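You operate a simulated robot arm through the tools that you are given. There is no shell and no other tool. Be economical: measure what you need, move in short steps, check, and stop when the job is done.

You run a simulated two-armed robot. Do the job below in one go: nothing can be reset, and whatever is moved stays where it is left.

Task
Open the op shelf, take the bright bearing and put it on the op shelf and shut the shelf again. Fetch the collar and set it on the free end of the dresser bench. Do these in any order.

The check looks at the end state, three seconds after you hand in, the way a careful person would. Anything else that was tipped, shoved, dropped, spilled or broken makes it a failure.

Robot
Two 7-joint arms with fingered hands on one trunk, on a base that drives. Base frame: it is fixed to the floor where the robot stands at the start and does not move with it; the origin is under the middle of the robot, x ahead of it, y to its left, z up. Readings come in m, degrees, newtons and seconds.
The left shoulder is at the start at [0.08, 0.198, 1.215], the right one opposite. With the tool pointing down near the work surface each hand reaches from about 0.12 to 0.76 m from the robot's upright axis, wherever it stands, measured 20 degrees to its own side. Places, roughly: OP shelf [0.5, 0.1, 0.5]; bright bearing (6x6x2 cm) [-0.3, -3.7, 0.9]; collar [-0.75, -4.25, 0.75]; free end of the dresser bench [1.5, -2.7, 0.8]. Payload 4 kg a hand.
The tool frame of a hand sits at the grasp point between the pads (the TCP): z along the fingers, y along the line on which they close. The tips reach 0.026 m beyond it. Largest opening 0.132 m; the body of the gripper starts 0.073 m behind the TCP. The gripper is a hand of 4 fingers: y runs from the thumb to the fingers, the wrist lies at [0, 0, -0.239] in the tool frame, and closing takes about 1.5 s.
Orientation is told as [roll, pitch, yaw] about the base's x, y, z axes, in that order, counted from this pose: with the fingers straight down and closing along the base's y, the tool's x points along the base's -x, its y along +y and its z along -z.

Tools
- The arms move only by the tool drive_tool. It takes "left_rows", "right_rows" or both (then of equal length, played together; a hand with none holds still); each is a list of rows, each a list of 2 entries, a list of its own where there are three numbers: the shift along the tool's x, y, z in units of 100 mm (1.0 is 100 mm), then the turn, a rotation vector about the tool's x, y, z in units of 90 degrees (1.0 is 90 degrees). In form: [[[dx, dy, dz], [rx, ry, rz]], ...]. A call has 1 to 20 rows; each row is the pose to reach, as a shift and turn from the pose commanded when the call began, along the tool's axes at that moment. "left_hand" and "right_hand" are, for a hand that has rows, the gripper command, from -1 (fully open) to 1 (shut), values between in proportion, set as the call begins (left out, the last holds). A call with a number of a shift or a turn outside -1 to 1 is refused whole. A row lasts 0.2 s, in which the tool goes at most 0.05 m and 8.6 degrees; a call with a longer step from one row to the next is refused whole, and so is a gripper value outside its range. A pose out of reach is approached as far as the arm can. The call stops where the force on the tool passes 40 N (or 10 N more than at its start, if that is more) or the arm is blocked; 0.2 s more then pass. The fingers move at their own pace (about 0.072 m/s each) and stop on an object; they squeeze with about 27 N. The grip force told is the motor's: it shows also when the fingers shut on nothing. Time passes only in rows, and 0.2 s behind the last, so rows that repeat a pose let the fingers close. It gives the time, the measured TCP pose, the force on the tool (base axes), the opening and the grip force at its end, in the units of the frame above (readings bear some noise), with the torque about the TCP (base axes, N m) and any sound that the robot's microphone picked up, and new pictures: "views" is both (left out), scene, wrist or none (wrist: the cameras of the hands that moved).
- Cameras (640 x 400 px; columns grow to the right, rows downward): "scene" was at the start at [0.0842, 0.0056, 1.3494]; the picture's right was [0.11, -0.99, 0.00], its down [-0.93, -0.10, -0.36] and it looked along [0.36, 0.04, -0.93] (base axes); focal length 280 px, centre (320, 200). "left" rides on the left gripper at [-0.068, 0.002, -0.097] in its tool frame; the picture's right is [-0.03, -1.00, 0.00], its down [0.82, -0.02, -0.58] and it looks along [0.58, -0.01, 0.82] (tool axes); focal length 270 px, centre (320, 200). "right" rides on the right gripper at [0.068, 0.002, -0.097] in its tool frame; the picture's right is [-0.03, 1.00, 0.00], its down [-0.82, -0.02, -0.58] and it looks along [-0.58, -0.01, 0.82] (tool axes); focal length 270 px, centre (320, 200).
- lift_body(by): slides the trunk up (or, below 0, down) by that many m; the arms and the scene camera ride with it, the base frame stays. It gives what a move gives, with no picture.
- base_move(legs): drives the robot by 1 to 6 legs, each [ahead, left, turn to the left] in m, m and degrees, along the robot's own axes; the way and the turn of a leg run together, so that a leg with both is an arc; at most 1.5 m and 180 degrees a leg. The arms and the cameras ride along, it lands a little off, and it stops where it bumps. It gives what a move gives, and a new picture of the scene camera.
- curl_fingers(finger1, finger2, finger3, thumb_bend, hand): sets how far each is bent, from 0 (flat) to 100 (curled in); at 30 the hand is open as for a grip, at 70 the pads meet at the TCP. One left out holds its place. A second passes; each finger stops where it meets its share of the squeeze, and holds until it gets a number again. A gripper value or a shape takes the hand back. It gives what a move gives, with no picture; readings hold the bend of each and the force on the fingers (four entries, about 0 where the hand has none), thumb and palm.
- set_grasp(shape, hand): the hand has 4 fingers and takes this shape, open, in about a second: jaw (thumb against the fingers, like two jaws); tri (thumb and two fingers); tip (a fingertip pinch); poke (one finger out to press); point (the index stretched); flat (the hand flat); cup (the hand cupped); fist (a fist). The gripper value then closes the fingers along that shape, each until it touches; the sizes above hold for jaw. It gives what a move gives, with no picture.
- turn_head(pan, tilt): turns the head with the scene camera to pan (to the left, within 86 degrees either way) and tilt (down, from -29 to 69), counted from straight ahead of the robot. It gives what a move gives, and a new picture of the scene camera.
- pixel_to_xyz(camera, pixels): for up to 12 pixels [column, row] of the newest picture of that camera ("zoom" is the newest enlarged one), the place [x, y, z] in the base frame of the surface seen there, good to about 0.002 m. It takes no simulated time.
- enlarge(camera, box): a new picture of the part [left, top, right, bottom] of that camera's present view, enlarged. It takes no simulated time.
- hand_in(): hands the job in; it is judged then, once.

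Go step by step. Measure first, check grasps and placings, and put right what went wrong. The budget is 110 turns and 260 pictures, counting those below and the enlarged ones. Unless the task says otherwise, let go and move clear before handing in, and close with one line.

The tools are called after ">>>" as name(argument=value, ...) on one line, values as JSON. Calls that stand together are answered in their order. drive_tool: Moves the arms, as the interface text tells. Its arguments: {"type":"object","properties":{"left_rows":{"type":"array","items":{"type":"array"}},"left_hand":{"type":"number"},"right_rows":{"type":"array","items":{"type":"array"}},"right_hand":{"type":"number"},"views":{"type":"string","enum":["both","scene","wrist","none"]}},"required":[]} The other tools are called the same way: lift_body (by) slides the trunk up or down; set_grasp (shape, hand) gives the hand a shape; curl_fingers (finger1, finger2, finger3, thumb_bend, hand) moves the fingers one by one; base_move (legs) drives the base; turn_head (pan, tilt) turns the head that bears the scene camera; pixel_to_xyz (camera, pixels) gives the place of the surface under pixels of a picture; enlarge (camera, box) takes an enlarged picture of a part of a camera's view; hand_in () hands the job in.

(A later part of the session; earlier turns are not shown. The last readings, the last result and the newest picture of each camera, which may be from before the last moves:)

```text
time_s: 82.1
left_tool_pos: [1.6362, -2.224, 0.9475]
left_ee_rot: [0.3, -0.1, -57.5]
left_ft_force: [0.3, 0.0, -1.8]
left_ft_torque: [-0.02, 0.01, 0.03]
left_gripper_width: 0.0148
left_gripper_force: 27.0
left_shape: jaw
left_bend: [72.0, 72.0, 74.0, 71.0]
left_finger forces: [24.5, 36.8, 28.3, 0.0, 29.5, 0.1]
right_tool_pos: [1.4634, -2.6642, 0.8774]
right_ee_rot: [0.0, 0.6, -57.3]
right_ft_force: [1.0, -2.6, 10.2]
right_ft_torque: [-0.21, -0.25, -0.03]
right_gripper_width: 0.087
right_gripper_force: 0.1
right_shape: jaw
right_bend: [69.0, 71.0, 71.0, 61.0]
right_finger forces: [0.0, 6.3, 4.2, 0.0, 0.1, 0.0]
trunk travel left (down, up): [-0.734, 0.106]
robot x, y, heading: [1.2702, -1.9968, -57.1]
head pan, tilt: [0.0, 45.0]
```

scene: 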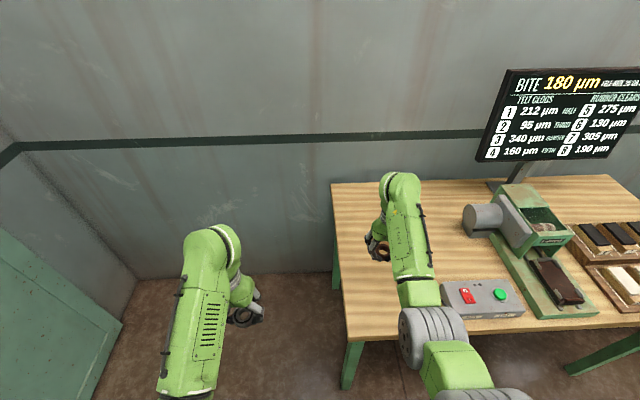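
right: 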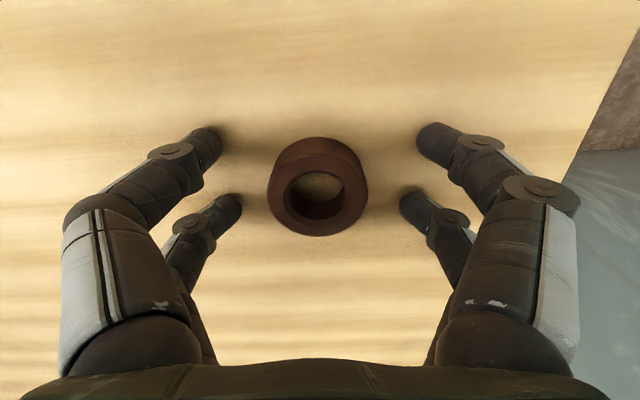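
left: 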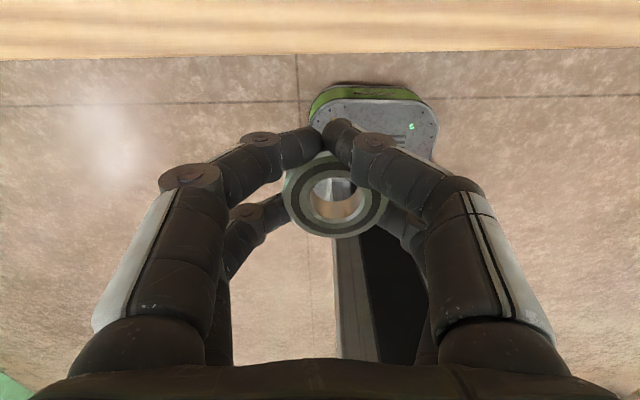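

The collar stands free and flat on the bench at (318,190), with the fingers clear. I raise the right hand, retract, lift the trunk, and look.

>>> drive_tool(right_rows=[[[0, 0, -0.2], [0, 0, 0]], [[0, 0, -0.5], [0, 0, 0]], [[0, 0, -0.8], [0, 0, 0]], [[0.2, 0, -0.9], [0, 0, 0]], [[0.6, 0, -0.9], [0, 0, 0]], [[1.0, 0, -0.9], [0, 0, 0]]], views="none")

>>> base_move(legs=[[-0.45, 0, 0]])

>>> enlarge(camera="scene", box=[310, 100, 550, 250])

```text
time_s: 83.5
left_tool_pos: [1.6356, -2.2238, 0.9493]
left_ee_rot: [0.3, -0.2, -57.5]
left_ft_force: [-0.1, -0.1, -2.8]
left_ft_torque: [-0.01, -0.06, 0.02]
left_gripper_width: 0.0151
left_gripper_force: 27.1
left_shape: jaw
left_bend: [72.0, 72.0, 74.0, 71.0]
left_finger forces: [24.6, 36.9, 28.3, 0.0, 29.5, 0.1]
right_tool_pos: [1.4104, -2.5806, 0.9685]
right_ee_rot: [0.0, 0.6, -57.4]
right_ft_force: [-0.9, 0.6, 1.1]
right_ft_torque: [0.0, 0.0, 0.0]
right_gripper_width: 0.0887
right_gripper_force: 0.0
right_shape: jaw
right_bend: [69.0, 69.0, 69.0, 61.0]
right_finger forces: [0.1, 0.0, 0.0, 0.0, 0.0, 0.1]
trunk travel left (down, up): [-0.734, 0.106]
robot x, y, heading: [1.2678, -1.9941, -57.0]
head pan, tilt: [0.0, 45.0]
```

```text
time_s: 86.3
left_tool_pos: [1.3943, -1.8489, 0.9468]
left_ee_rot: [0.3, 0.1, -57.4]
left_ft_force: [-0.4, 0.0, -2.5]
left_ft_torque: [0.01, -0.04, -0.01]
left_gripper_width: 0.0149
left_gripper_force: 27.0
left_shape: jaw
left_bend: [72.0, 72.0, 74.0, 71.0]
left_finger forces: [24.5, 36.7, 28.2, 0.0, 29.6, 0.0]
right_tool_pos: [1.1682, -2.205, 0.9652]
right_ee_rot: [0.0, 0.7, -57.3]
right_ft_force: [0.4, -0.4, -0.2]
right_ft_torque: [0.02, 0.04, -0.01]
right_gripper_width: 0.0888
right_gripper_force: 0.0
right_shape: jaw
right_bend: [69.0, 69.0, 69.0, 61.0]
right_finger forces: [0.0, 0.0, 0.1, 0.0, 0.1, 0.0]
trunk travel left (down, up): [-0.734, 0.106]
robot x, y, heading: [1.0294, -1.6194, -57.2]
head pan, tilt: [0.0, 45.0]
```

scene: 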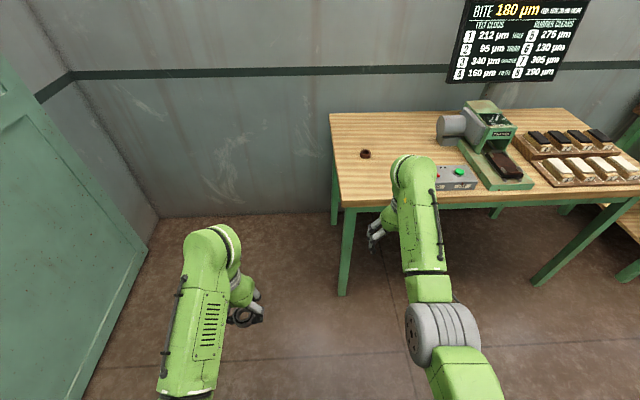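

```text
2.67 times, centred on (430, 175) of scene
```

zoom: 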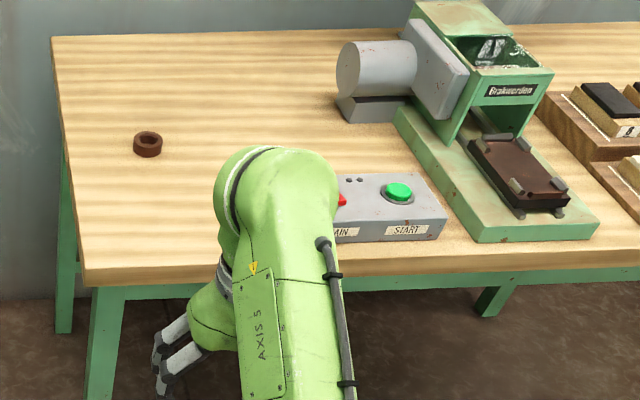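

The collar sits at (365,153), upright on the free end. Next I drive to the OP unit: back off, turn to face it (heading ≈33°), then approach.

>>> base_move(legs=[[-1.2, -0.4, 0], [0, 0, 90.2]])

>>> turn_head(pan=0, tilt=40)

```text
time_s: 96.5
left_tool_pos: [0.2651, -0.4568, 0.9472]
left_ee_rot: [0.3, 0.0, 33.4]
left_ft_force: [0.1, -0.8, -1.0]
left_ft_torque: [0.04, 0.0, 0.01]
left_gripper_width: 0.0146
left_gripper_force: 27.3
left_shape: jaw
left_bend: [72.0, 72.0, 74.0, 71.0]
left_finger forces: [23.5, 36.1, 27.7, 0.1, 29.1, 0.0]
right_tool_pos: [0.6253, -0.6773, 0.9671]
right_ee_rot: [0.0, 0.6, 33.6]
right_ft_force: [-0.1, -0.3, 0.6]
right_ft_torque: [0.02, 0.03, 0.03]
right_gripper_width: 0.0889
right_gripper_force: 0.0
right_shape: jaw
right_bend: [69.0, 69.0, 69.0, 61.0]
right_finger forces: [0.1, 0.0, 0.0, 0.0, 0.1, 0.1]
trunk travel left (down, up): [-0.734, 0.106]
robot x, y, heading: [0.0458, -0.8278, 33.6]
head pan, tilt: [0.0, 45.0]
```

scene: 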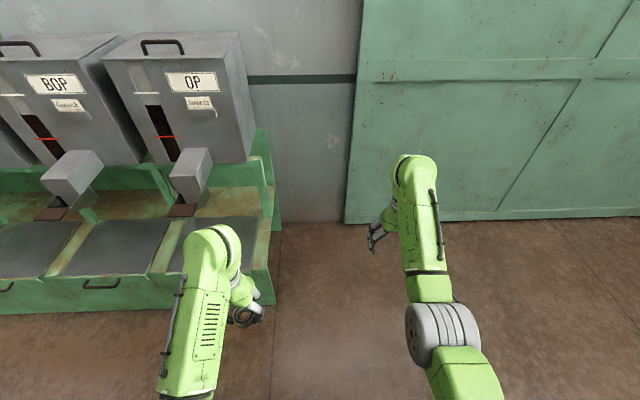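

```text
time_s: 97.1
left_tool_pos: [0.2651, -0.456, 0.948]
left_ee_rot: [0.3, -0.2, 33.4]
left_ft_force: [0.3, -0.1, -2.3]
left_ft_torque: [0.05, 0.01, 0.0]
left_gripper_width: 0.0148
left_gripper_force: 27.3
left_shape: jaw
left_bend: [72.0, 72.0, 74.0, 71.0]
left_finger forces: [23.1, 35.9, 27.8, 0.1, 29.7, 0.1]
right_tool_pos: [0.6254, -0.6766, 0.967]
right_ee_rot: [0.1, 0.6, 33.6]
right_ft_force: [0.7, 0.1, -0.8]
right_ft_torque: [0.01, -0.02, 0.01]
right_gripper_width: 0.0888
right_gripper_force: 0.0
right_shape: jaw
right_bend: [69.0, 69.0, 69.0, 61.0]
right_finger forces: [0.0, 0.0, 0.0, 0.0, 0.0, 0.1]
trunk travel left (down, up): [-0.734, 0.106]
robot x, y, heading: [0.041, -0.8275, 33.6]
head pan, tilt: [0.0, 40.0]
```

scene: 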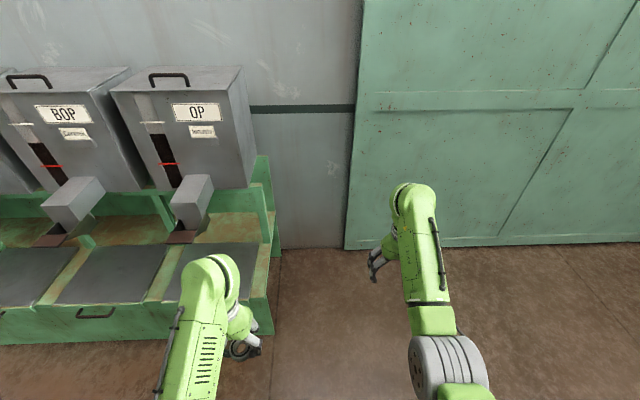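

Square to the OP unit now. I strafe left in front of the OP drawer.

>>> base_move(legs=[[-0.05, 0.617, 0]])

>>> turn_head(pan=0, tilt=52)

>>> enlarge(camera="scene", box=[240, 100, 480, 250])

```text
time_s: 100.6
left_tool_pos: [-0.1188, 0.0301, 0.9483]
left_ee_rot: [0.4, -0.2, 33.4]
left_ft_force: [-0.3, -0.1, -2.3]
left_ft_torque: [0.01, 0.01, -0.02]
left_gripper_width: 0.015
left_gripper_force: 27.0
left_shape: jaw
left_bend: [72.0, 72.0, 74.0, 71.0]
left_finger forces: [22.4, 35.6, 27.6, 0.0, 30.0, 0.0]
right_tool_pos: [0.2427, -0.1914, 0.9661]
right_ee_rot: [0.2, 0.7, 33.6]
right_ft_force: [0.9, -0.1, 1.2]
right_ft_torque: [-0.01, -0.02, 0.03]
right_gripper_width: 0.089
right_gripper_force: 0.1
right_shape: jaw
right_bend: [69.0, 69.0, 69.0, 61.0]
right_finger forces: [0.0, 0.1, 0.1, 0.0, 0.0, 0.1]
trunk travel left (down, up): [-0.734, 0.106]
robot x, y, heading: [-0.3405, -0.3412, 33.8]
head pan, tilt: [0.0, 40.0]
```

scene: 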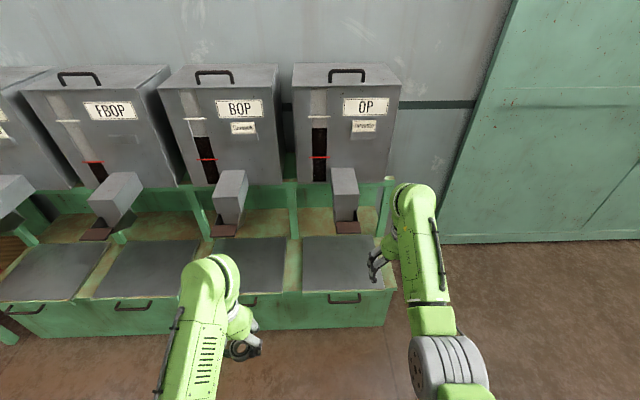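

```text
time_s: 101.3
left_tool_pos: [-0.1216, 0.0304, 0.9471]
left_ee_rot: [0.4, -0.2, 33.4]
left_ft_force: [0.1, -0.7, -2.4]
left_ft_torque: [0.04, -0.02, 0.0]
left_gripper_width: 0.0145
left_gripper_force: 26.9
left_shape: jaw
left_bend: [72.0, 72.0, 74.0, 71.0]
left_finger forces: [22.4, 35.6, 27.7, 0.0, 29.9, 0.0]
right_tool_pos: [0.2404, -0.1909, 0.9666]
right_ee_rot: [0.0, 0.6, 33.7]
right_ft_force: [-0.1, -0.4, -0.3]
right_ft_torque: [0.02, -0.04, -0.03]
right_gripper_width: 0.0889
right_gripper_force: 0.0
right_shape: jaw
right_bend: [69.0, 69.0, 69.0, 61.0]
right_finger forces: [0.0, 0.0, 0.0, 0.2, 0.1, 0.0]
trunk travel left (down, up): [-0.734, 0.106]
robot x, y, heading: [-0.3438, -0.3414, 33.6]
head pan, tilt: [0.0, 52.0]
```

scene: 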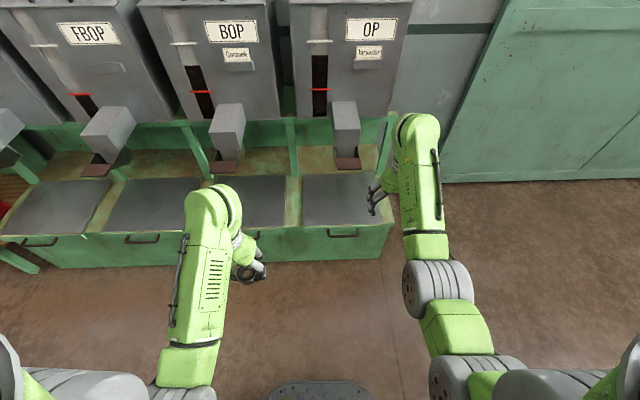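

```text
2.67 times, centred on (360, 175) of scene
```

zoom: 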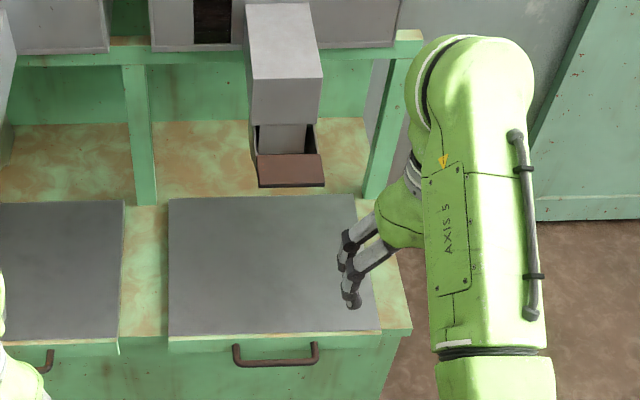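

I look closer at the OP lid's front edge and handle to decide whether it slides or hinges, and measure.

>>> enlarge(camera="scene", box=[290, 215, 400, 275])

>>> pixel_to_xyz(camera="zoom", pixels=[[70, 60], [70, 78], [500, 60], [230, 105], [415, 105], [320, 130], [320, 85], [100, 200], [560, 60], [320, 60], [320, 105], [232, 125]])

```text
5.82 times, centred on (345, 245) of scene
```

zoom: 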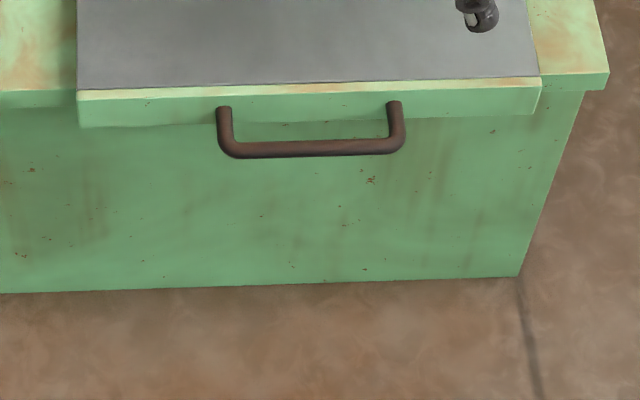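

```text
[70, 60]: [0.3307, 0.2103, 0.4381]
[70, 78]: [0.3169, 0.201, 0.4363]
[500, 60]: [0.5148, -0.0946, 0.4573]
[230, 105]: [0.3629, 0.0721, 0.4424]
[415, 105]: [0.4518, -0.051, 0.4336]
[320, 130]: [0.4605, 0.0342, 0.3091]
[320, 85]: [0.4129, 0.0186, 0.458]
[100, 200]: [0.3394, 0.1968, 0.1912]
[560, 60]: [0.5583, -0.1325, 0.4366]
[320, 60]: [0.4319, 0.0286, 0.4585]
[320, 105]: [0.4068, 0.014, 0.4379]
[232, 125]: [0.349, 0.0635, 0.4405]
```

I measure the bar itself.

>>> pixel_to_xyz(camera="zoom", pixels=[[240, 150], [280, 149], [310, 149], [350, 147], [385, 146], [224, 112], [395, 107], [310, 143], [310, 155], [310, 92], [310, 118]])

```text
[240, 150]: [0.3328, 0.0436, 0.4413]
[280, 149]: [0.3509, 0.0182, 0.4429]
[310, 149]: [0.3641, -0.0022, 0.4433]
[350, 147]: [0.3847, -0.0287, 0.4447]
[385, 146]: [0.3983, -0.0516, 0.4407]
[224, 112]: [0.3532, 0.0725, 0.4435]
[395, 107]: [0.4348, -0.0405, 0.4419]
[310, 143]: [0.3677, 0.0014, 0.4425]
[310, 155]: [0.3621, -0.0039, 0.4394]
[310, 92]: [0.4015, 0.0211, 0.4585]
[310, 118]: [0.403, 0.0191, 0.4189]
```

The bar is at z≈0.44, centred (0.366,-0.003), 4.3 cm clear of the lip, so it's a pull handle. I advance 0.17 m and turn the right hand so it closes fore-aft across the bar.

>>> base_move(legs=[[0.17, 0, 0]])

>>> drive_tool(right_rows=[[[0, 0.05, 0], [0, 0, 0.09]], [[0, 0.1, 0], [0, 0, 0.18]], [[0, 0.2, 0], [0, 0, 0.27]], [[0, 0.3, 0], [0, 0, 0.36]], [[0, 0.4, 0], [0, 0, 0.45]], [[0, 0.5, 0], [0, 0, 0.54]], [[0, 0.6, 0], [0, 0, 0.63]], [[0, 0.7, 0], [0, 0, 0.72]], [[0, 0.8, 0], [0, 0, 0.81]], [[0, 0.8, 0], [0, 0, 0.9]], [[0, 0.8, 0], [0, 0, 0.99]]], right_hand=0.25, views="scene")

```text
time_s: 102.8
left_tool_pos: [0.021, 0.1242, 0.9482]
left_ee_rot: [0.3, -0.3, 33.4]
left_ft_force: [-0.6, -0.3, -2.3]
left_ft_torque: [0.02, -0.01, 0.01]
left_gripper_width: 0.0151
left_gripper_force: 27.0
left_shape: jaw
left_bend: [72.0, 72.0, 74.0, 71.0]
left_finger forces: [22.4, 35.6, 27.6, 0.0, 29.8, 0.0]
right_tool_pos: [0.3825, -0.0972, 0.9688]
right_ee_rot: [0.0, 0.4, 33.6]
right_ft_force: [-0.8, 1.0, 0.2]
right_ft_torque: [-0.03, -0.03, -0.03]
right_gripper_width: 0.0889
right_gripper_force: 0.0
right_shape: jaw
right_bend: [69.0, 69.0, 69.0, 61.0]
right_finger forces: [0.0, 0.0, 0.0, 0.0, 0.0, 0.1]
trunk travel left (down, up): [-0.734, 0.106]
robot x, y, heading: [-0.1992, -0.2472, 33.6]
head pan, tilt: [0.0, 52.0]
```

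scene: 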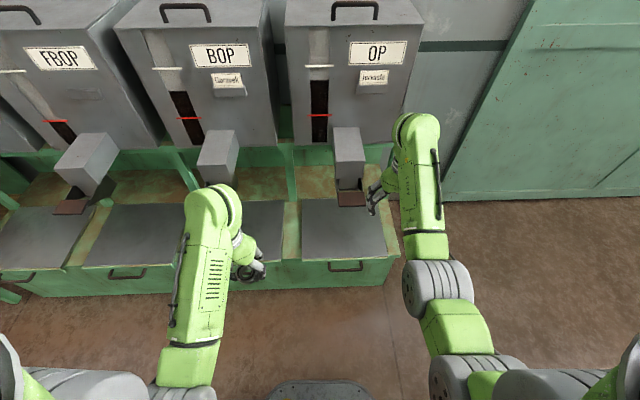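

```text
time_s: 105.2
left_tool_pos: [0.0236, 0.1237, 0.9476]
left_ee_rot: [0.4, -0.1, 33.3]
left_ft_force: [-0.2, 0.4, -2.1]
left_ft_torque: [0.06, -0.02, 0.0]
left_gripper_width: 0.0149
left_gripper_force: 27.0
left_shape: jaw
left_bend: [72.0, 72.0, 74.0, 71.0]
left_finger forces: [22.4, 35.6, 27.6, 0.1, 29.7, 0.0]
right_tool_pos: [0.3398, -0.0284, 0.9661]
right_ee_rot: [-0.6, 0.0, -55.7]
right_ft_force: [1.1, -0.2, 0.2]
right_ft_torque: [0.0, 0.01, -0.04]
right_gripper_width: 0.05
right_gripper_force: 0.1
right_shape: jaw
right_bend: [73.0, 73.0, 73.0, 70.0]
right_finger forces: [0.0, 0.0, 0.1, 0.0, 0.1, 0.0]
trunk travel left (down, up): [-0.734, 0.106]
robot x, y, heading: [-0.1997, -0.2476, 33.6]
head pan, tilt: [0.0, 52.0]
```

scene: 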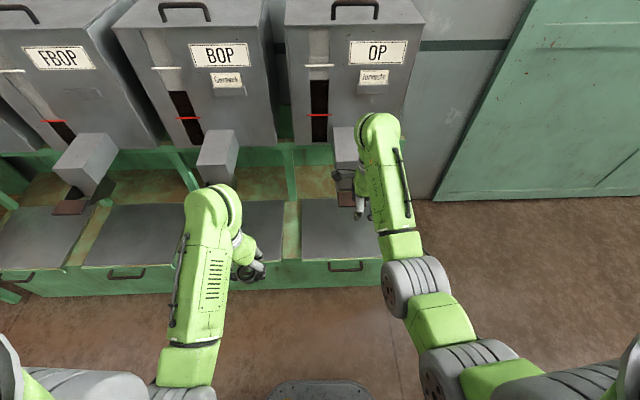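

The right hand is now turned, 3.6 cm short of the bar. I lower the trunk 0.40 m.

>>> lift_body(by=-0.4)

>>> drive_tool(right_rows=[[[0, 0.2, 0], [0, 0, 0]], [[0, 0.36, 0], [0, 0, 0]], [[0, 0.36, 0], [0, 0, 0]]])

```text
time_s: 109.0
left_tool_pos: [0.023, 0.124, 0.5485]
left_ee_rot: [0.3, -0.1, 33.4]
left_ft_force: [-0.3, -0.4, -2.6]
left_ft_torque: [0.05, -0.03, 0.04]
left_gripper_width: 0.0145
left_gripper_force: 26.6
left_shape: jaw
left_bend: [72.0, 72.0, 74.0, 71.0]
left_finger forces: [22.5, 35.6, 27.6, 0.1, 29.9, 0.0]
right_tool_pos: [0.3399, -0.0299, 0.5661]
right_ee_rot: [-0.5, 0.1, -55.6]
right_ft_force: [-0.5, 0.3, 0.4]
right_ft_torque: [0.01, -0.01, 0.02]
right_gripper_width: 0.0499
right_gripper_force: 0.1
right_shape: jaw
right_bend: [73.0, 73.0, 73.0, 70.0]
right_finger forces: [0.1, 0.0, 0.0, 0.0, 0.0, 0.0]
trunk travel left (down, up): [-0.334, 0.506]
robot x, y, heading: [-0.1998, -0.2441, 33.9]
head pan, tilt: [0.0, 52.0]
```

```text
time_s: 109.8
left_tool_pos: [0.0236, 0.1245, 0.5475]
left_ee_rot: [0.3, 0.0, 33.5]
left_ft_force: [-0.2, 0.0, -2.3]
left_ft_torque: [0.03, -0.02, 0.01]
left_gripper_width: 0.0148
left_gripper_force: 26.9
left_shape: jaw
left_bend: [72.0, 72.0, 74.0, 71.0]
left_finger forces: [22.4, 35.6, 27.6, 0.1, 29.9, 0.1]
right_tool_pos: [0.3704, -0.009, 0.5673]
right_ee_rot: [-0.7, 0.0, -55.6]
right_ft_force: [0.0, -1.0, 0.0]
right_ft_torque: [-0.03, -0.01, -0.01]
right_gripper_width: 0.05
right_gripper_force: 0.1
right_shape: jaw
right_bend: [73.0, 73.0, 73.0, 70.0]
right_finger forces: [0.0, 0.0, 0.1, 0.1, 0.0, 0.0]
trunk travel left (down, up): [-0.334, 0.506]
robot x, y, heading: [-0.2009, -0.2482, 33.7]
head pan, tilt: [0.0, 52.0]
```

scene: 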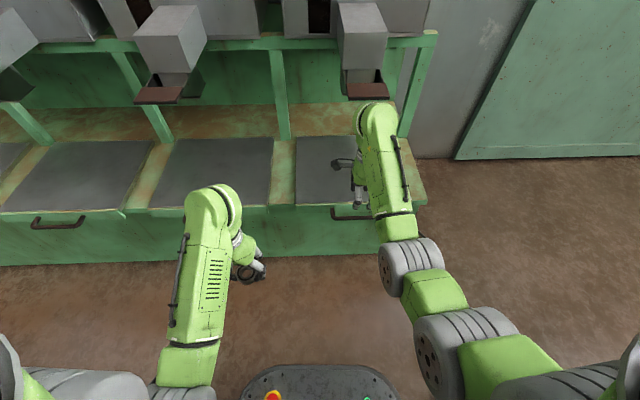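
right: 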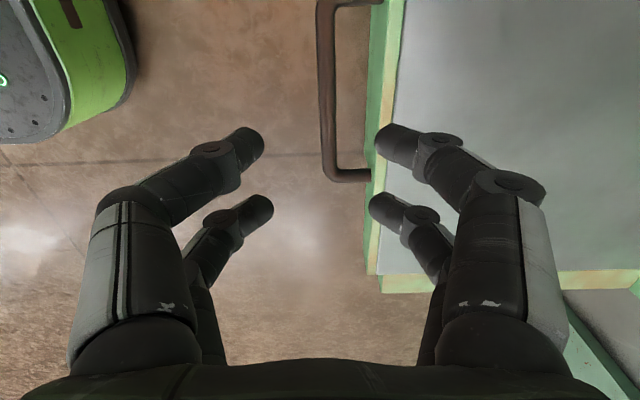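

The bar sits at column 328, in line with the TCP. I narrow the opening to ~3.3 cm, bias 4 mm back and descend to just above the bar for a check.

>>> drive_tool(right_rows=[[[0, -0.04, 0.2], [0, 0, 0]], [[0, -0.04, 0.4], [0, 0, 0]], [[0, -0.04, 0.6], [0, 0, 0]], [[0, -0.04, 0.72], [0, 0, 0]]], right_hand=0.5, views="wrist")

>>> pixel_to_xyz(camera="right", pixels=[[330, 100], [330, 60], [330, 30], [375, 120], [400, 60]])

```text
time_s: 110.8
left_tool_pos: [0.0235, 0.1239, 0.5468]
left_ee_rot: [0.3, -0.1, 33.4]
left_ft_force: [0.3, -0.4, -1.9]
left_ft_torque: [0.0, -0.03, -0.01]
left_gripper_width: 0.0147
left_gripper_force: 26.8
left_shape: jaw
left_bend: [72.0, 72.0, 74.0, 71.0]
left_finger forces: [22.5, 35.6, 27.6, 0.0, 29.8, 0.1]
right_tool_pos: [0.3655, -0.0119, 0.4939]
right_ee_rot: [-0.5, 0.0, -55.6]
right_ft_force: [0.6, -0.5, 0.1]
right_ft_torque: [0.03, 0.01, 0.01]
right_gripper_width: 0.0334
right_gripper_force: 0.0
right_shape: jaw
right_bend: [73.0, 73.0, 73.0, 70.0]
right_finger forces: [0.0, 0.0, 0.0, 0.0, 0.0, 0.1]
trunk travel left (down, up): [-0.334, 0.506]
robot x, y, heading: [-0.1973, -0.2491, 33.6]
head pan, tilt: [0.0, 52.0]
```

right: 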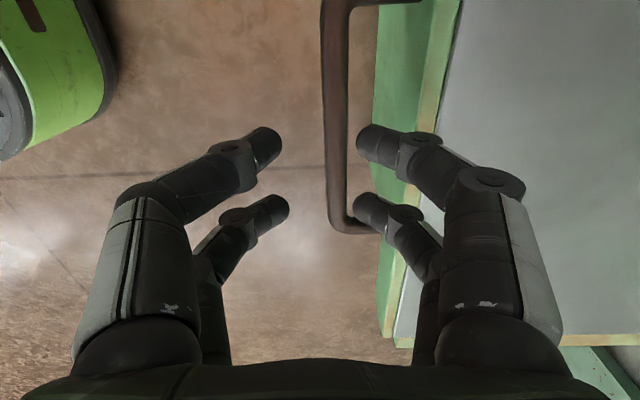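

```text
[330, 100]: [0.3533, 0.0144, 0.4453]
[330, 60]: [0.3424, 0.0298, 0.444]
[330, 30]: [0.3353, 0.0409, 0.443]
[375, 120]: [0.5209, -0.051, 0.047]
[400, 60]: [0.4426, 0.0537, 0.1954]
```

The bar lies 5 mm ahead of the TCP and the fingers fit on both sides. I descend 4.4 cm and close on it.

>>> drive_tool(right_rows=[[[0, 0, 0.15], [0, 0, 0]], [[0, 0, 0.3], [0, 0, 0]], [[0, 0, 0.44], [0, 0, 0]]], views="wrist")

>>> drive_tool(right_rows=[[[0, 0.03, 0], [0, 0, 0]], [[0, 0.04, 0], [0, 0, 0]], [[0, 0.04, 0], [0, 0, 0]], [[0, 0.04, 0], [0, 0, 0]], [[0, 0.04, 0], [0, 0, 0]]], right_hand=1, views="both")

```text
time_s: 111.7
left_tool_pos: [0.0224, 0.1239, 0.5492]
left_ee_rot: [0.3, -0.5, 33.5]
left_ft_force: [0.2, 0.1, -2.3]
left_ft_torque: [0.02, -0.02, -0.01]
left_gripper_width: 0.0148
left_gripper_force: 27.1
left_shape: jaw
left_bend: [72.0, 72.0, 74.0, 71.0]
left_finger forces: [22.9, 35.7, 27.6, 0.0, 29.7, 0.0]
right_tool_pos: [0.3654, -0.0115, 0.4575]
right_ee_rot: [0.1, 0.0, -55.6]
right_ft_force: [-5.3, -6.6, 24.6]
right_ft_torque: [0.7, -0.95, -0.06]
right_gripper_width: 0.0326
right_gripper_force: 0.1
right_shape: jaw
right_bend: [74.0, 74.0, 73.0, 70.0]
right_finger forces: [20.7, 15.3, 0.0, 0.0, 0.0, 0.1]
trunk travel left (down, up): [-0.334, 0.506]
robot x, y, heading: [-0.1978, -0.2433, 33.3]
head pan, tilt: [0.0, 52.0]
```

right: 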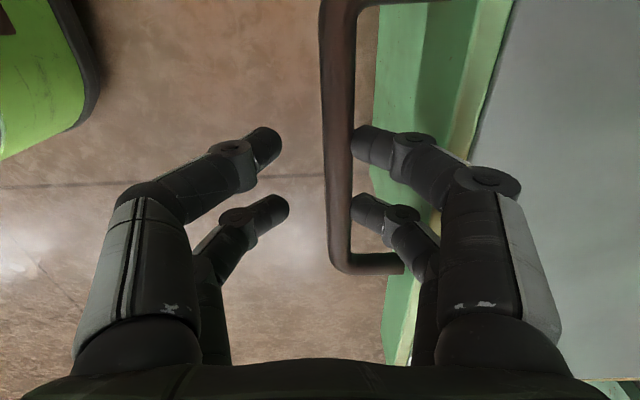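

```text
time_s: 112.3
left_tool_pos: [0.0209, 0.1219, 0.5478]
left_ee_rot: [0.2, -0.3, 33.3]
left_ft_force: [0.0, 0.6, -2.3]
left_ft_torque: [0.02, -0.01, 0.01]
left_gripper_width: 0.0146
left_gripper_force: 27.0
left_shape: jaw
left_bend: [72.0, 72.0, 74.0, 71.0]
left_finger forces: [22.7, 35.7, 27.6, 0.0, 29.7, 0.1]
right_tool_pos: [0.3696, -0.0091, 0.4581]
right_ee_rot: [0.0, 0.2, -55.6]
right_ft_force: [-14.9, -9.7, 20.9]
right_ft_torque: [0.48, -0.68, 0.1]
right_gripper_width: 0.0041
right_gripper_force: 27.4
right_shape: jaw
right_bend: [74.0, 74.0, 67.0, 70.0]
right_finger forces: [51.7, 43.8, 27.3, 0.1, 29.3, 0.1]
trunk travel left (down, up): [-0.334, 0.506]
robot x, y, heading: [-0.1995, -0.2481, 33.9]
head pan, tilt: [0.0, 52.0]
stopped in row 3 (right hand): the force on the tool passed its limit (the readings are from after the stop); the commanded pose is now the measured one
```

scene: 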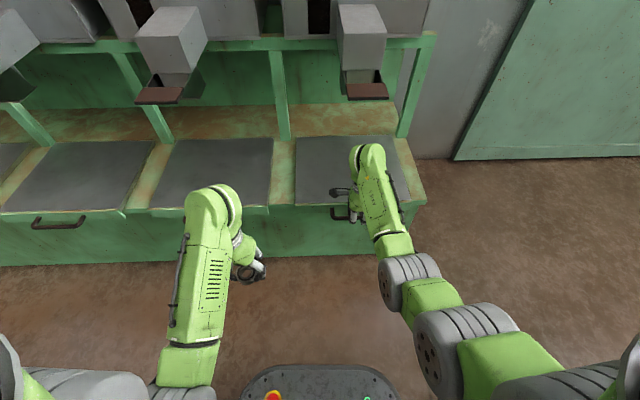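
right: 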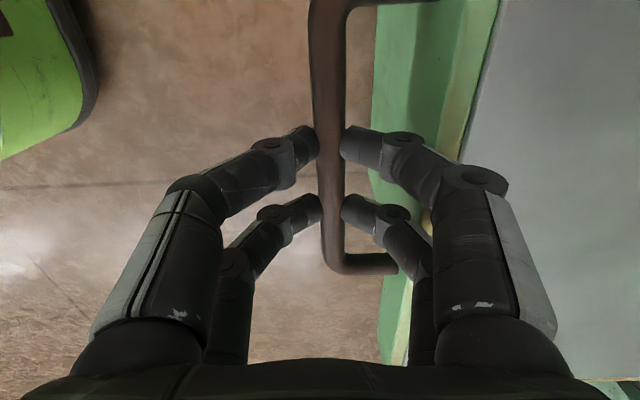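

The bar is gripped between the finger pairs at (330,160). I ease up a few mm and pull gently back 3 cm, watching the force.

>>> drive_tool(right_rows=[[[0, -0.05, -0.02], [0, 0, 0]], [[0, -0.1, -0.04], [0, 0, 0]], [[0, -0.2, -0.04], [0, 0, 0]], [[0, -0.3, -0.04], [0, 0, 0]]], views="both")

```text
time_s: 113.3
left_tool_pos: [0.0228, 0.1249, 0.5473]
left_ee_rot: [0.3, -0.2, 33.2]
left_ft_force: [0.4, -0.4, -1.2]
left_ft_torque: [0.02, 0.01, 0.0]
left_gripper_width: 0.0143
left_gripper_force: 26.8
left_shape: jaw
left_bend: [72.0, 72.0, 74.0, 71.0]
left_finger forces: [22.8, 35.7, 27.6, 0.0, 29.8, 0.1]
right_tool_pos: [0.3441, -0.0265, 0.4576]
right_ee_rot: [-0.3, 0.0, -55.5]
right_ft_force: [3.0, -0.2, 6.2]
right_ft_torque: [0.35, -0.35, -0.02]
right_gripper_width: 0.0037
right_gripper_force: 26.9
right_shape: jaw
right_bend: [74.0, 74.0, 67.0, 70.0]
right_finger forces: [41.6, 34.2, 23.3, 0.1, 24.5, 0.0]
trunk travel left (down, up): [-0.334, 0.506]
robot x, y, heading: [-0.2015, -0.246, 33.4]
head pan, tilt: [0.0, 52.0]
```

scene: 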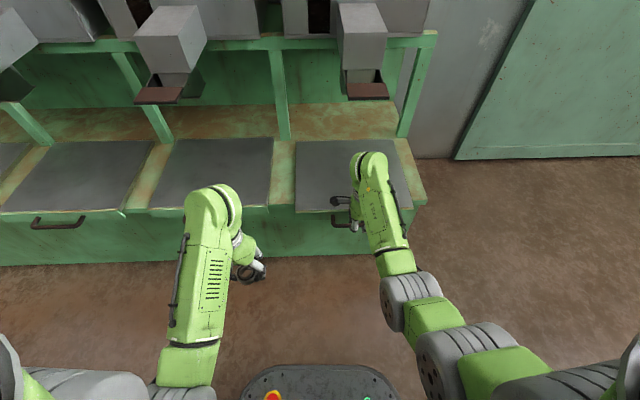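
right: 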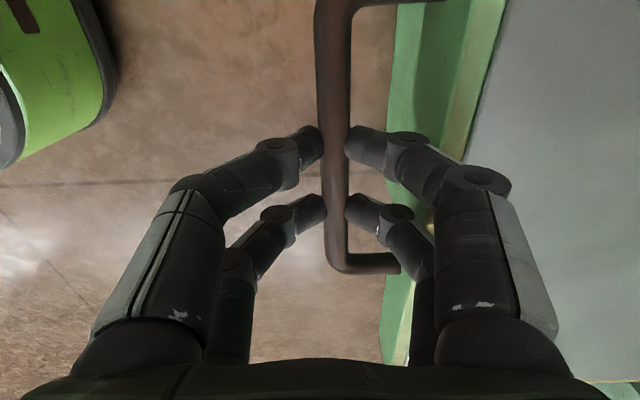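

The shelf slides out easily. I keep pulling another 10 cm.

>>> drive_tool(right_rows=[[[0, -0.15, 0], [0, 0, 0]], [[0, -0.3, 0], [0, 0, 0]], [[0, -0.45, 0], [0, 0, 0]], [[0, -0.6, 0], [0, 0, 0]], [[0, -0.75, 0], [0, 0, 0]], [[0, -0.9, 0], [0, 0, 0]], [[0, -1.0, 0], [0, 0, 0]]], views="scene")

>>> pixel_to_xyz(camera="scene", pixels=[[310, 160], [310, 190], [310, 215], [330, 150], [320, 370]])

```text
time_s: 114.9
left_tool_pos: [0.024, 0.1226, 0.5466]
left_ee_rot: [0.3, -0.1, 33.3]
left_ft_force: [0.1, 0.2, -2.4]
left_ft_torque: [-0.02, 0.01, -0.03]
left_gripper_width: 0.0146
left_gripper_force: 27.1
left_shape: jaw
left_bend: [72.0, 72.0, 74.0, 71.0]
left_finger forces: [22.7, 35.7, 27.6, 0.0, 29.7, 0.0]
right_tool_pos: [0.2639, -0.084, 0.4592]
right_ee_rot: [-0.4, 0.0, -55.6]
right_ft_force: [12.3, -15.2, 3.2]
right_ft_torque: [0.02, -0.39, -0.2]
right_gripper_width: 0.0034
right_gripper_force: 27.2
right_shape: jaw
right_bend: [74.0, 74.0, 67.0, 70.0]
right_finger forces: [34.6, 29.1, 23.2, 0.0, 24.9, 0.0]
trunk travel left (down, up): [-0.334, 0.506]
robot x, y, heading: [-0.2009, -0.2475, 33.5]
head pan, tilt: [0.0, 52.0]
```

scene: 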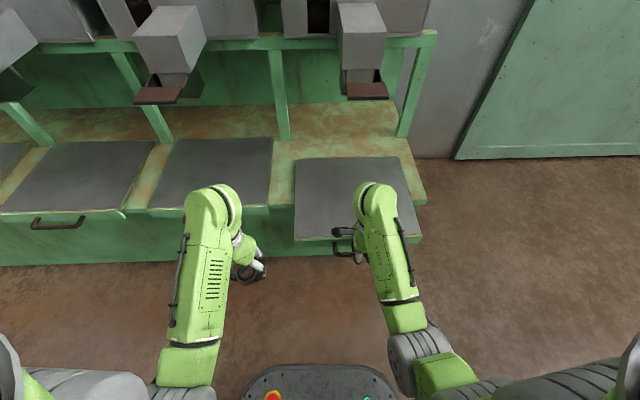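

```text
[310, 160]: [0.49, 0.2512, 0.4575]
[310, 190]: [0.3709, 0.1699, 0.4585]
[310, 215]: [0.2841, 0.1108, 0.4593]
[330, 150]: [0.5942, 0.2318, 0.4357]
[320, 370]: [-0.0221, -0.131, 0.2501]
```

The shelf is a plain board, now out ~13 cm, with slight sideways load. I pull 7 cm more with a small sideways correction.

>>> drive_tool(right_rows=[[[-0.02, -0.15, 0], [0, 0, 0]], [[-0.03, -0.3, 0], [0, 0, 0]], [[-0.04, -0.45, 0], [0, 0, 0]], [[-0.04, -0.6, 0], [0, 0, 0]], [[-0.05, -0.7, 0], [0, 0, 0]], [[-0.05, -0.7, 0], [0, 0, 0]]], views="scene")

>>> pixel_to_xyz(camera="scene", pixels=[[310, 185], [310, 215], [310, 240], [330, 200], [345, 190], [400, 190], [298, 200]])

```text
time_s: 116.3
left_tool_pos: [0.0226, 0.1246, 0.5479]
left_ee_rot: [0.3, -0.2, 33.3]
left_ft_force: [-0.1, 0.8, -2.5]
left_ft_torque: [0.0, -0.01, 0.01]
left_gripper_width: 0.0147
left_gripper_force: 27.6
left_shape: jaw
left_bend: [72.0, 72.0, 74.0, 71.0]
left_finger forces: [22.5, 35.6, 27.6, 0.0, 29.8, 0.1]
right_tool_pos: [0.2074, -0.1262, 0.4578]
right_ee_rot: [-0.5, 0.1, -55.5]
right_ft_force: [0.9, 0.9, 0.1]
right_ft_torque: [0.14, -0.2, 0.11]
right_gripper_width: 0.0034
right_gripper_force: 27.7
right_shape: jaw
right_bend: [74.0, 74.0, 67.0, 70.0]
right_finger forces: [30.4, 27.9, 23.2, 0.1, 24.0, 0.0]
trunk travel left (down, up): [-0.334, 0.506]
robot x, y, heading: [-0.2029, -0.2432, 33.5]
head pan, tilt: [0.0, 52.0]
```

scene: 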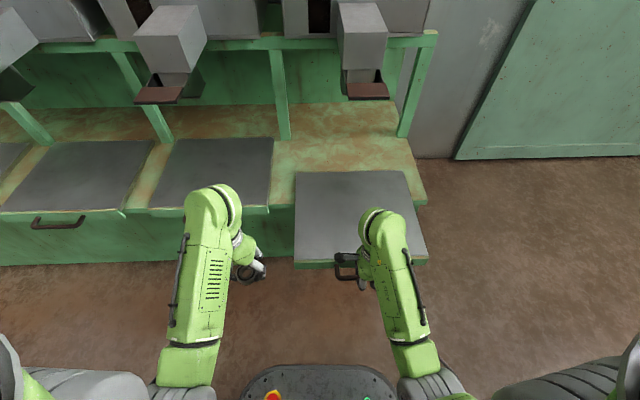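

```text
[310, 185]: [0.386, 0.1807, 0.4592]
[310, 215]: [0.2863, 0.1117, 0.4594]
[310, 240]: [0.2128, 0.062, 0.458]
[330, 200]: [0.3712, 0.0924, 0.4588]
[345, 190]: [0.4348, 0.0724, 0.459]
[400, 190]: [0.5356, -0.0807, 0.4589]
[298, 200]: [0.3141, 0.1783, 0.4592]
```

The shelf is out 20 cm with its grey top at z≈0.459. I bring the left hand with the bearing over the shelf's left-middle, about (0.294,0.076).

>>> drive_tool(left_rows=[[[-0.25, -0.2, 0], [0, 0, 0]], [[-0.5, -0.45, 0], [0, 0, 0]], [[-0.75, -0.7, 0], [0, 0, 0]], [[-1.0, -0.95, 0], [0, 0, 0]]], views="none")

>>> drive_tool(left_rows=[[[-0.25, -0.2, 0], [0, 0, 0]], [[-0.5, -0.45, 0], [0, 0, 0]], [[-0.75, -0.7, 0], [0, 0, 0]], [[-1.0, -0.95, 0], [0, 0, 0]]], views="both")

```text
time_s: 117.3
left_tool_pos: [0.1607, 0.1, 0.5464]
left_ee_rot: [0.3, -0.1, 33.4]
left_ft_force: [-0.8, -0.7, -2.1]
left_ft_torque: [0.05, 0.01, 0.0]
left_gripper_width: 0.0146
left_gripper_force: 27.0
left_shape: jaw
left_bend: [72.0, 72.0, 74.0, 71.0]
left_finger forces: [23.0, 35.7, 28.0, 0.0, 30.0, 0.0]
right_tool_pos: [0.2073, -0.126, 0.4586]
right_ee_rot: [-0.5, 0.1, -55.4]
right_ft_force: [-2.8, 5.3, -0.6]
right_ft_torque: [0.17, -0.05, 0.13]
right_gripper_width: 0.0037
right_gripper_force: 27.0
right_shape: jaw
right_bend: [74.0, 74.0, 67.0, 70.0]
right_finger forces: [29.4, 26.8, 23.3, 0.0, 24.2, 0.0]
trunk travel left (down, up): [-0.334, 0.506]
robot x, y, heading: [-0.2012, -0.248, 33.3]
head pan, tilt: [0.0, 52.0]
```

```text
time_s: 118.3
left_tool_pos: [0.2954, 0.0755, 0.5459]
left_ee_rot: [0.3, 0.0, 33.4]
left_ft_force: [0.2, 0.6, -1.9]
left_ft_torque: [0.07, -0.03, 0.0]
left_gripper_width: 0.0141
left_gripper_force: 26.9
left_shape: jaw
left_bend: [72.0, 72.0, 74.0, 71.0]
left_finger forces: [23.6, 35.4, 28.0, 0.1, 31.1, 0.0]
right_tool_pos: [0.2069, -0.1262, 0.4589]
right_ee_rot: [-0.4, 0.1, -55.5]
right_ft_force: [-4.1, 7.6, -0.2]
right_ft_torque: [0.22, 0.02, 0.11]
right_gripper_width: 0.0036
right_gripper_force: 26.8
right_shape: jaw
right_bend: [74.0, 74.0, 67.0, 70.0]
right_finger forces: [28.6, 26.2, 23.2, 0.0, 24.3, 0.0]
trunk travel left (down, up): [-0.334, 0.506]
robot x, y, heading: [-0.2015, -0.2457, 33.5]
head pan, tilt: [0.0, 52.0]
```

scene: 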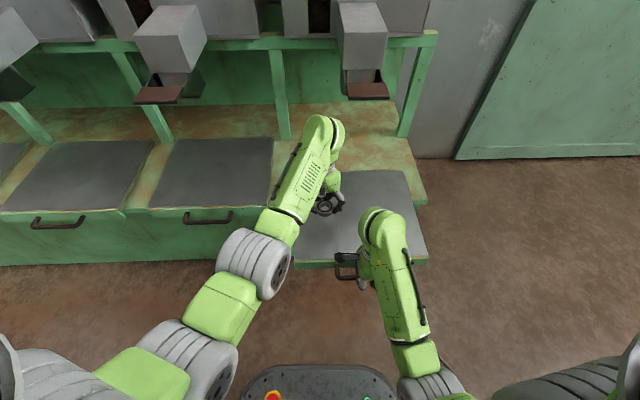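
left: 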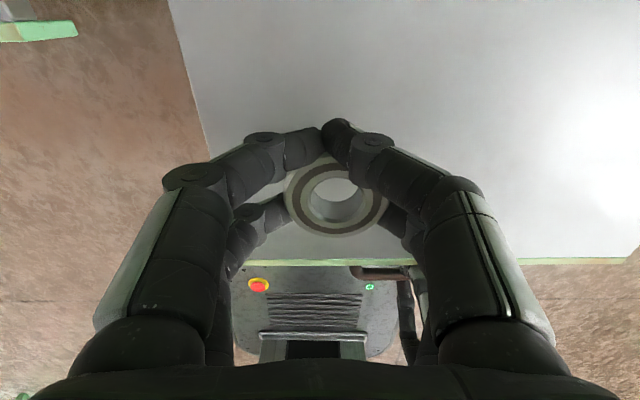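

The bearing hangs over the grey shelf top. I lower it to just above contact (TCP ≈0.490).

>>> drive_tool(left_rows=[[[0, 0, 0.2], [0, 0, 0]], [[0, 0, 0.4], [0, 0, 0]], [[0, 0, 0.5], [0, 0, 0]], [[0, 0, 0.56], [0, 0, 0]]], views="none")

>>> drive_tool(left_rows=[[[0, 0, 0.015], [0, 0, 0]], [[0, 0, 0.03], [0, 0, 0]]], views="wrist")

```text
time_s: 119.3
left_tool_pos: [0.2945, 0.0767, 0.4912]
left_ee_rot: [0.1, 0.0, 33.4]
left_ft_force: [0.6, 0.2, -2.0]
left_ft_torque: [0.01, 0.01, 0.0]
left_gripper_width: 0.0144
left_gripper_force: 27.2
left_shape: jaw
left_bend: [72.0, 72.0, 74.0, 71.0]
left_finger forces: [23.7, 35.1, 28.2, 0.1, 31.6, 0.0]
right_tool_pos: [0.207, -0.1268, 0.4572]
right_ee_rot: [-0.3, 0.0, -55.6]
right_ft_force: [-4.8, 7.4, 0.0]
right_ft_torque: [0.21, -0.02, 0.16]
right_gripper_width: 0.0034
right_gripper_force: 27.2
right_shape: jaw
right_bend: [74.0, 74.0, 67.0, 70.0]
right_finger forces: [28.4, 25.9, 23.0, 0.0, 24.3, 0.0]
trunk travel left (down, up): [-0.334, 0.506]
robot x, y, heading: [-0.1992, -0.2469, 33.3]
head pan, tilt: [0.0, 52.0]
```

```text
time_s: 119.9
left_tool_pos: [0.2941, 0.0763, 0.4883]
left_ee_rot: [0.3, -0.1, 33.3]
left_ft_force: [-0.2, 0.0, -2.5]
left_ft_torque: [-0.02, 0.0, 0.02]
left_gripper_width: 0.0145
left_gripper_force: 26.5
left_shape: jaw
left_bend: [72.0, 72.0, 74.0, 71.0]
left_finger forces: [23.7, 35.0, 28.2, 0.0, 31.3, 0.1]
right_tool_pos: [0.2068, -0.1256, 0.4572]
right_ee_rot: [-0.3, 0.0, -55.6]
right_ft_force: [-4.9, 8.4, -0.4]
right_ft_torque: [0.26, 0.0, 0.15]
right_gripper_width: 0.0032
right_gripper_force: 26.7
right_shape: jaw
right_bend: [74.0, 74.0, 67.0, 70.0]
right_finger forces: [28.6, 25.9, 23.1, 0.0, 24.5, 0.0]
trunk travel left (down, up): [-0.334, 0.506]
robot x, y, heading: [-0.198, -0.2473, 33.7]
head pan, tilt: [0.0, 52.0]
```

left: 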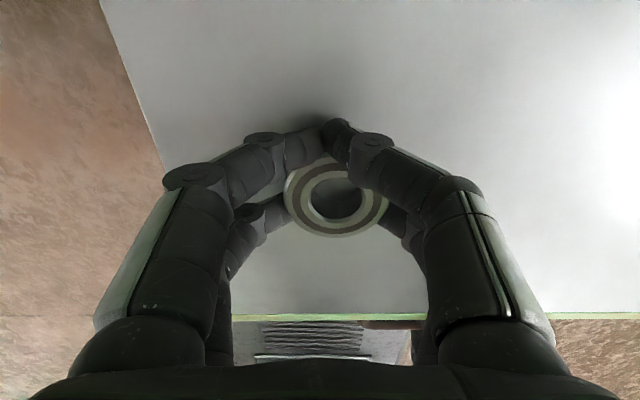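

Not touching yet. I go down 2 mm at a time.

>>> drive_tool(left_rows=[[[0, 0, 0.01], [0, 0, 0]], [[0, 0, 0.02], [0, 0, 0]]], views="none")

```text
time_s: 120.5
left_tool_pos: [0.294, 0.0763, 0.4875]
left_ee_rot: [0.3, -0.3, 33.4]
left_ft_force: [-2.6, 0.5, 8.2]
left_ft_torque: [-0.1, 0.32, 0.02]
left_gripper_width: 0.014
left_gripper_force: 27.6
left_shape: jaw
left_bend: [72.0, 72.0, 74.0, 71.0]
left_finger forces: [23.3, 39.0, 28.4, 0.0, 32.2, 0.1]
right_tool_pos: [0.2068, -0.1261, 0.4587]
right_ee_rot: [-0.3, -0.1, -55.6]
right_ft_force: [-3.3, 10.7, -4.1]
right_ft_torque: [0.25, 0.04, 0.14]
right_gripper_width: 0.0034
right_gripper_force: 27.1
right_shape: jaw
right_bend: [74.0, 74.0, 67.0, 70.0]
right_finger forces: [26.7, 25.2, 21.8, 0.1, 22.8, 0.0]
trunk travel left (down, up): [-0.334, 0.506]
robot x, y, heading: [-0.2006, -0.2476, 33.4]
head pan, tilt: [0.0, 52.0]
```

Contact: 8 N up. I open the left hand modestly, then lift clear.

>>> drive_tool(left_rows=[[[0, 0, 0], [0, 0, 0]], [[0, 0, 0], [0, 0, 0]], [[0, 0, 0], [0, 0, 0]], [[0, 0, 0], [0, 0, 0]], [[0, 0, 0], [0, 0, 0]], [[0, 0, 0], [0, 0, 0]]], left_hand=-0.35, views="wrist")

>>> drive_tool(left_rows=[[[0, 0, -0.2], [0, 0, 0]], [[0, 0, -0.5], [0, 0, 0]], [[0, 0, -0.8], [0, 0, 0]], [[0, 0, -1.0], [0, 0, 0]]], views="both")

```text
time_s: 121.9
left_tool_pos: [0.2943, 0.0757, 0.4868]
left_ee_rot: [0.2, -0.2, 33.3]
left_ft_force: [1.8, 3.3, 8.7]
left_ft_torque: [-0.34, -0.09, 0.08]
left_gripper_width: 0.0877
left_gripper_force: 0.2
left_shape: jaw
left_bend: [69.0, 69.0, 71.0, 61.0]
left_finger forces: [0.0, 0.5, 7.8, 0.1, 0.0, 0.1]
right_tool_pos: [0.2054, -0.1258, 0.4577]
right_ee_rot: [-0.3, 0.0, -55.6]
right_ft_force: [-6.3, 6.7, -3.0]
right_ft_torque: [0.18, 0.1, 0.09]
right_gripper_width: 0.0034
right_gripper_force: 26.8
right_shape: jaw
right_bend: [74.0, 74.0, 67.0, 70.0]
right_finger forces: [26.1, 24.1, 23.2, 0.0, 24.6, 0.0]
trunk travel left (down, up): [-0.334, 0.506]
robot x, y, heading: [-0.2001, -0.2478, 33.8]
head pan, tilt: [0.0, 52.0]
```

left: 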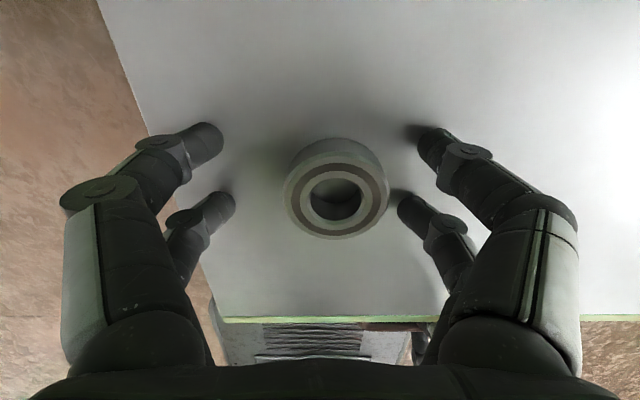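

```text
time_s: 122.9
left_tool_pos: [0.2953, 0.0765, 0.5851]
left_ee_rot: [0.3, -0.1, 33.4]
left_ft_force: [-0.5, 1.0, -0.4]
left_ft_torque: [-0.01, 0.03, 0.03]
left_gripper_width: 0.0889
left_gripper_force: 0.0
left_shape: jaw
left_bend: [69.0, 69.0, 69.0, 61.0]
left_finger forces: [0.1, 0.0, 0.1, 0.1, 0.1, 0.1]
right_tool_pos: [0.2083, -0.127, 0.4584]
right_ee_rot: [-0.3, 0.0, -55.6]
right_ft_force: [-5.9, 6.6, -0.7]
right_ft_torque: [0.23, 0.06, 0.06]
right_gripper_width: 0.0034
right_gripper_force: 26.7
right_shape: jaw
right_bend: [74.0, 74.0, 67.0, 70.0]
right_finger forces: [27.1, 25.0, 23.4, 0.0, 24.6, 0.0]
trunk travel left (down, up): [-0.334, 0.506]
robot x, y, heading: [-0.1949, -0.2451, 33.6]
head pan, tilt: [0.0, 52.0]
```

scene: 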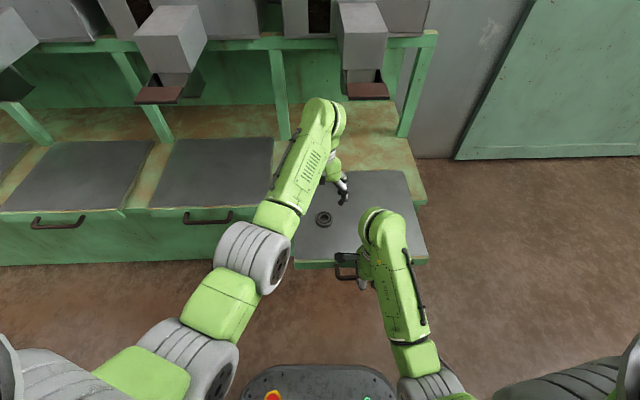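
left: 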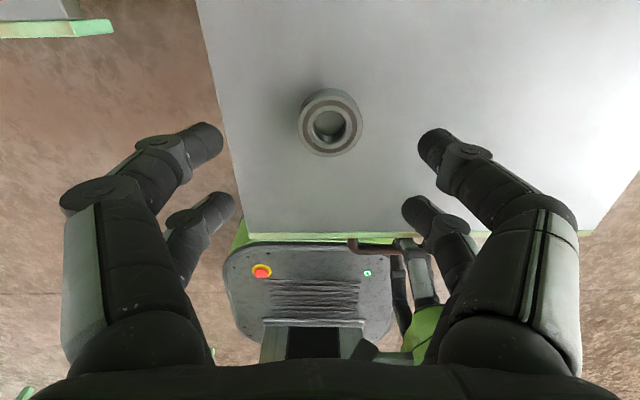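

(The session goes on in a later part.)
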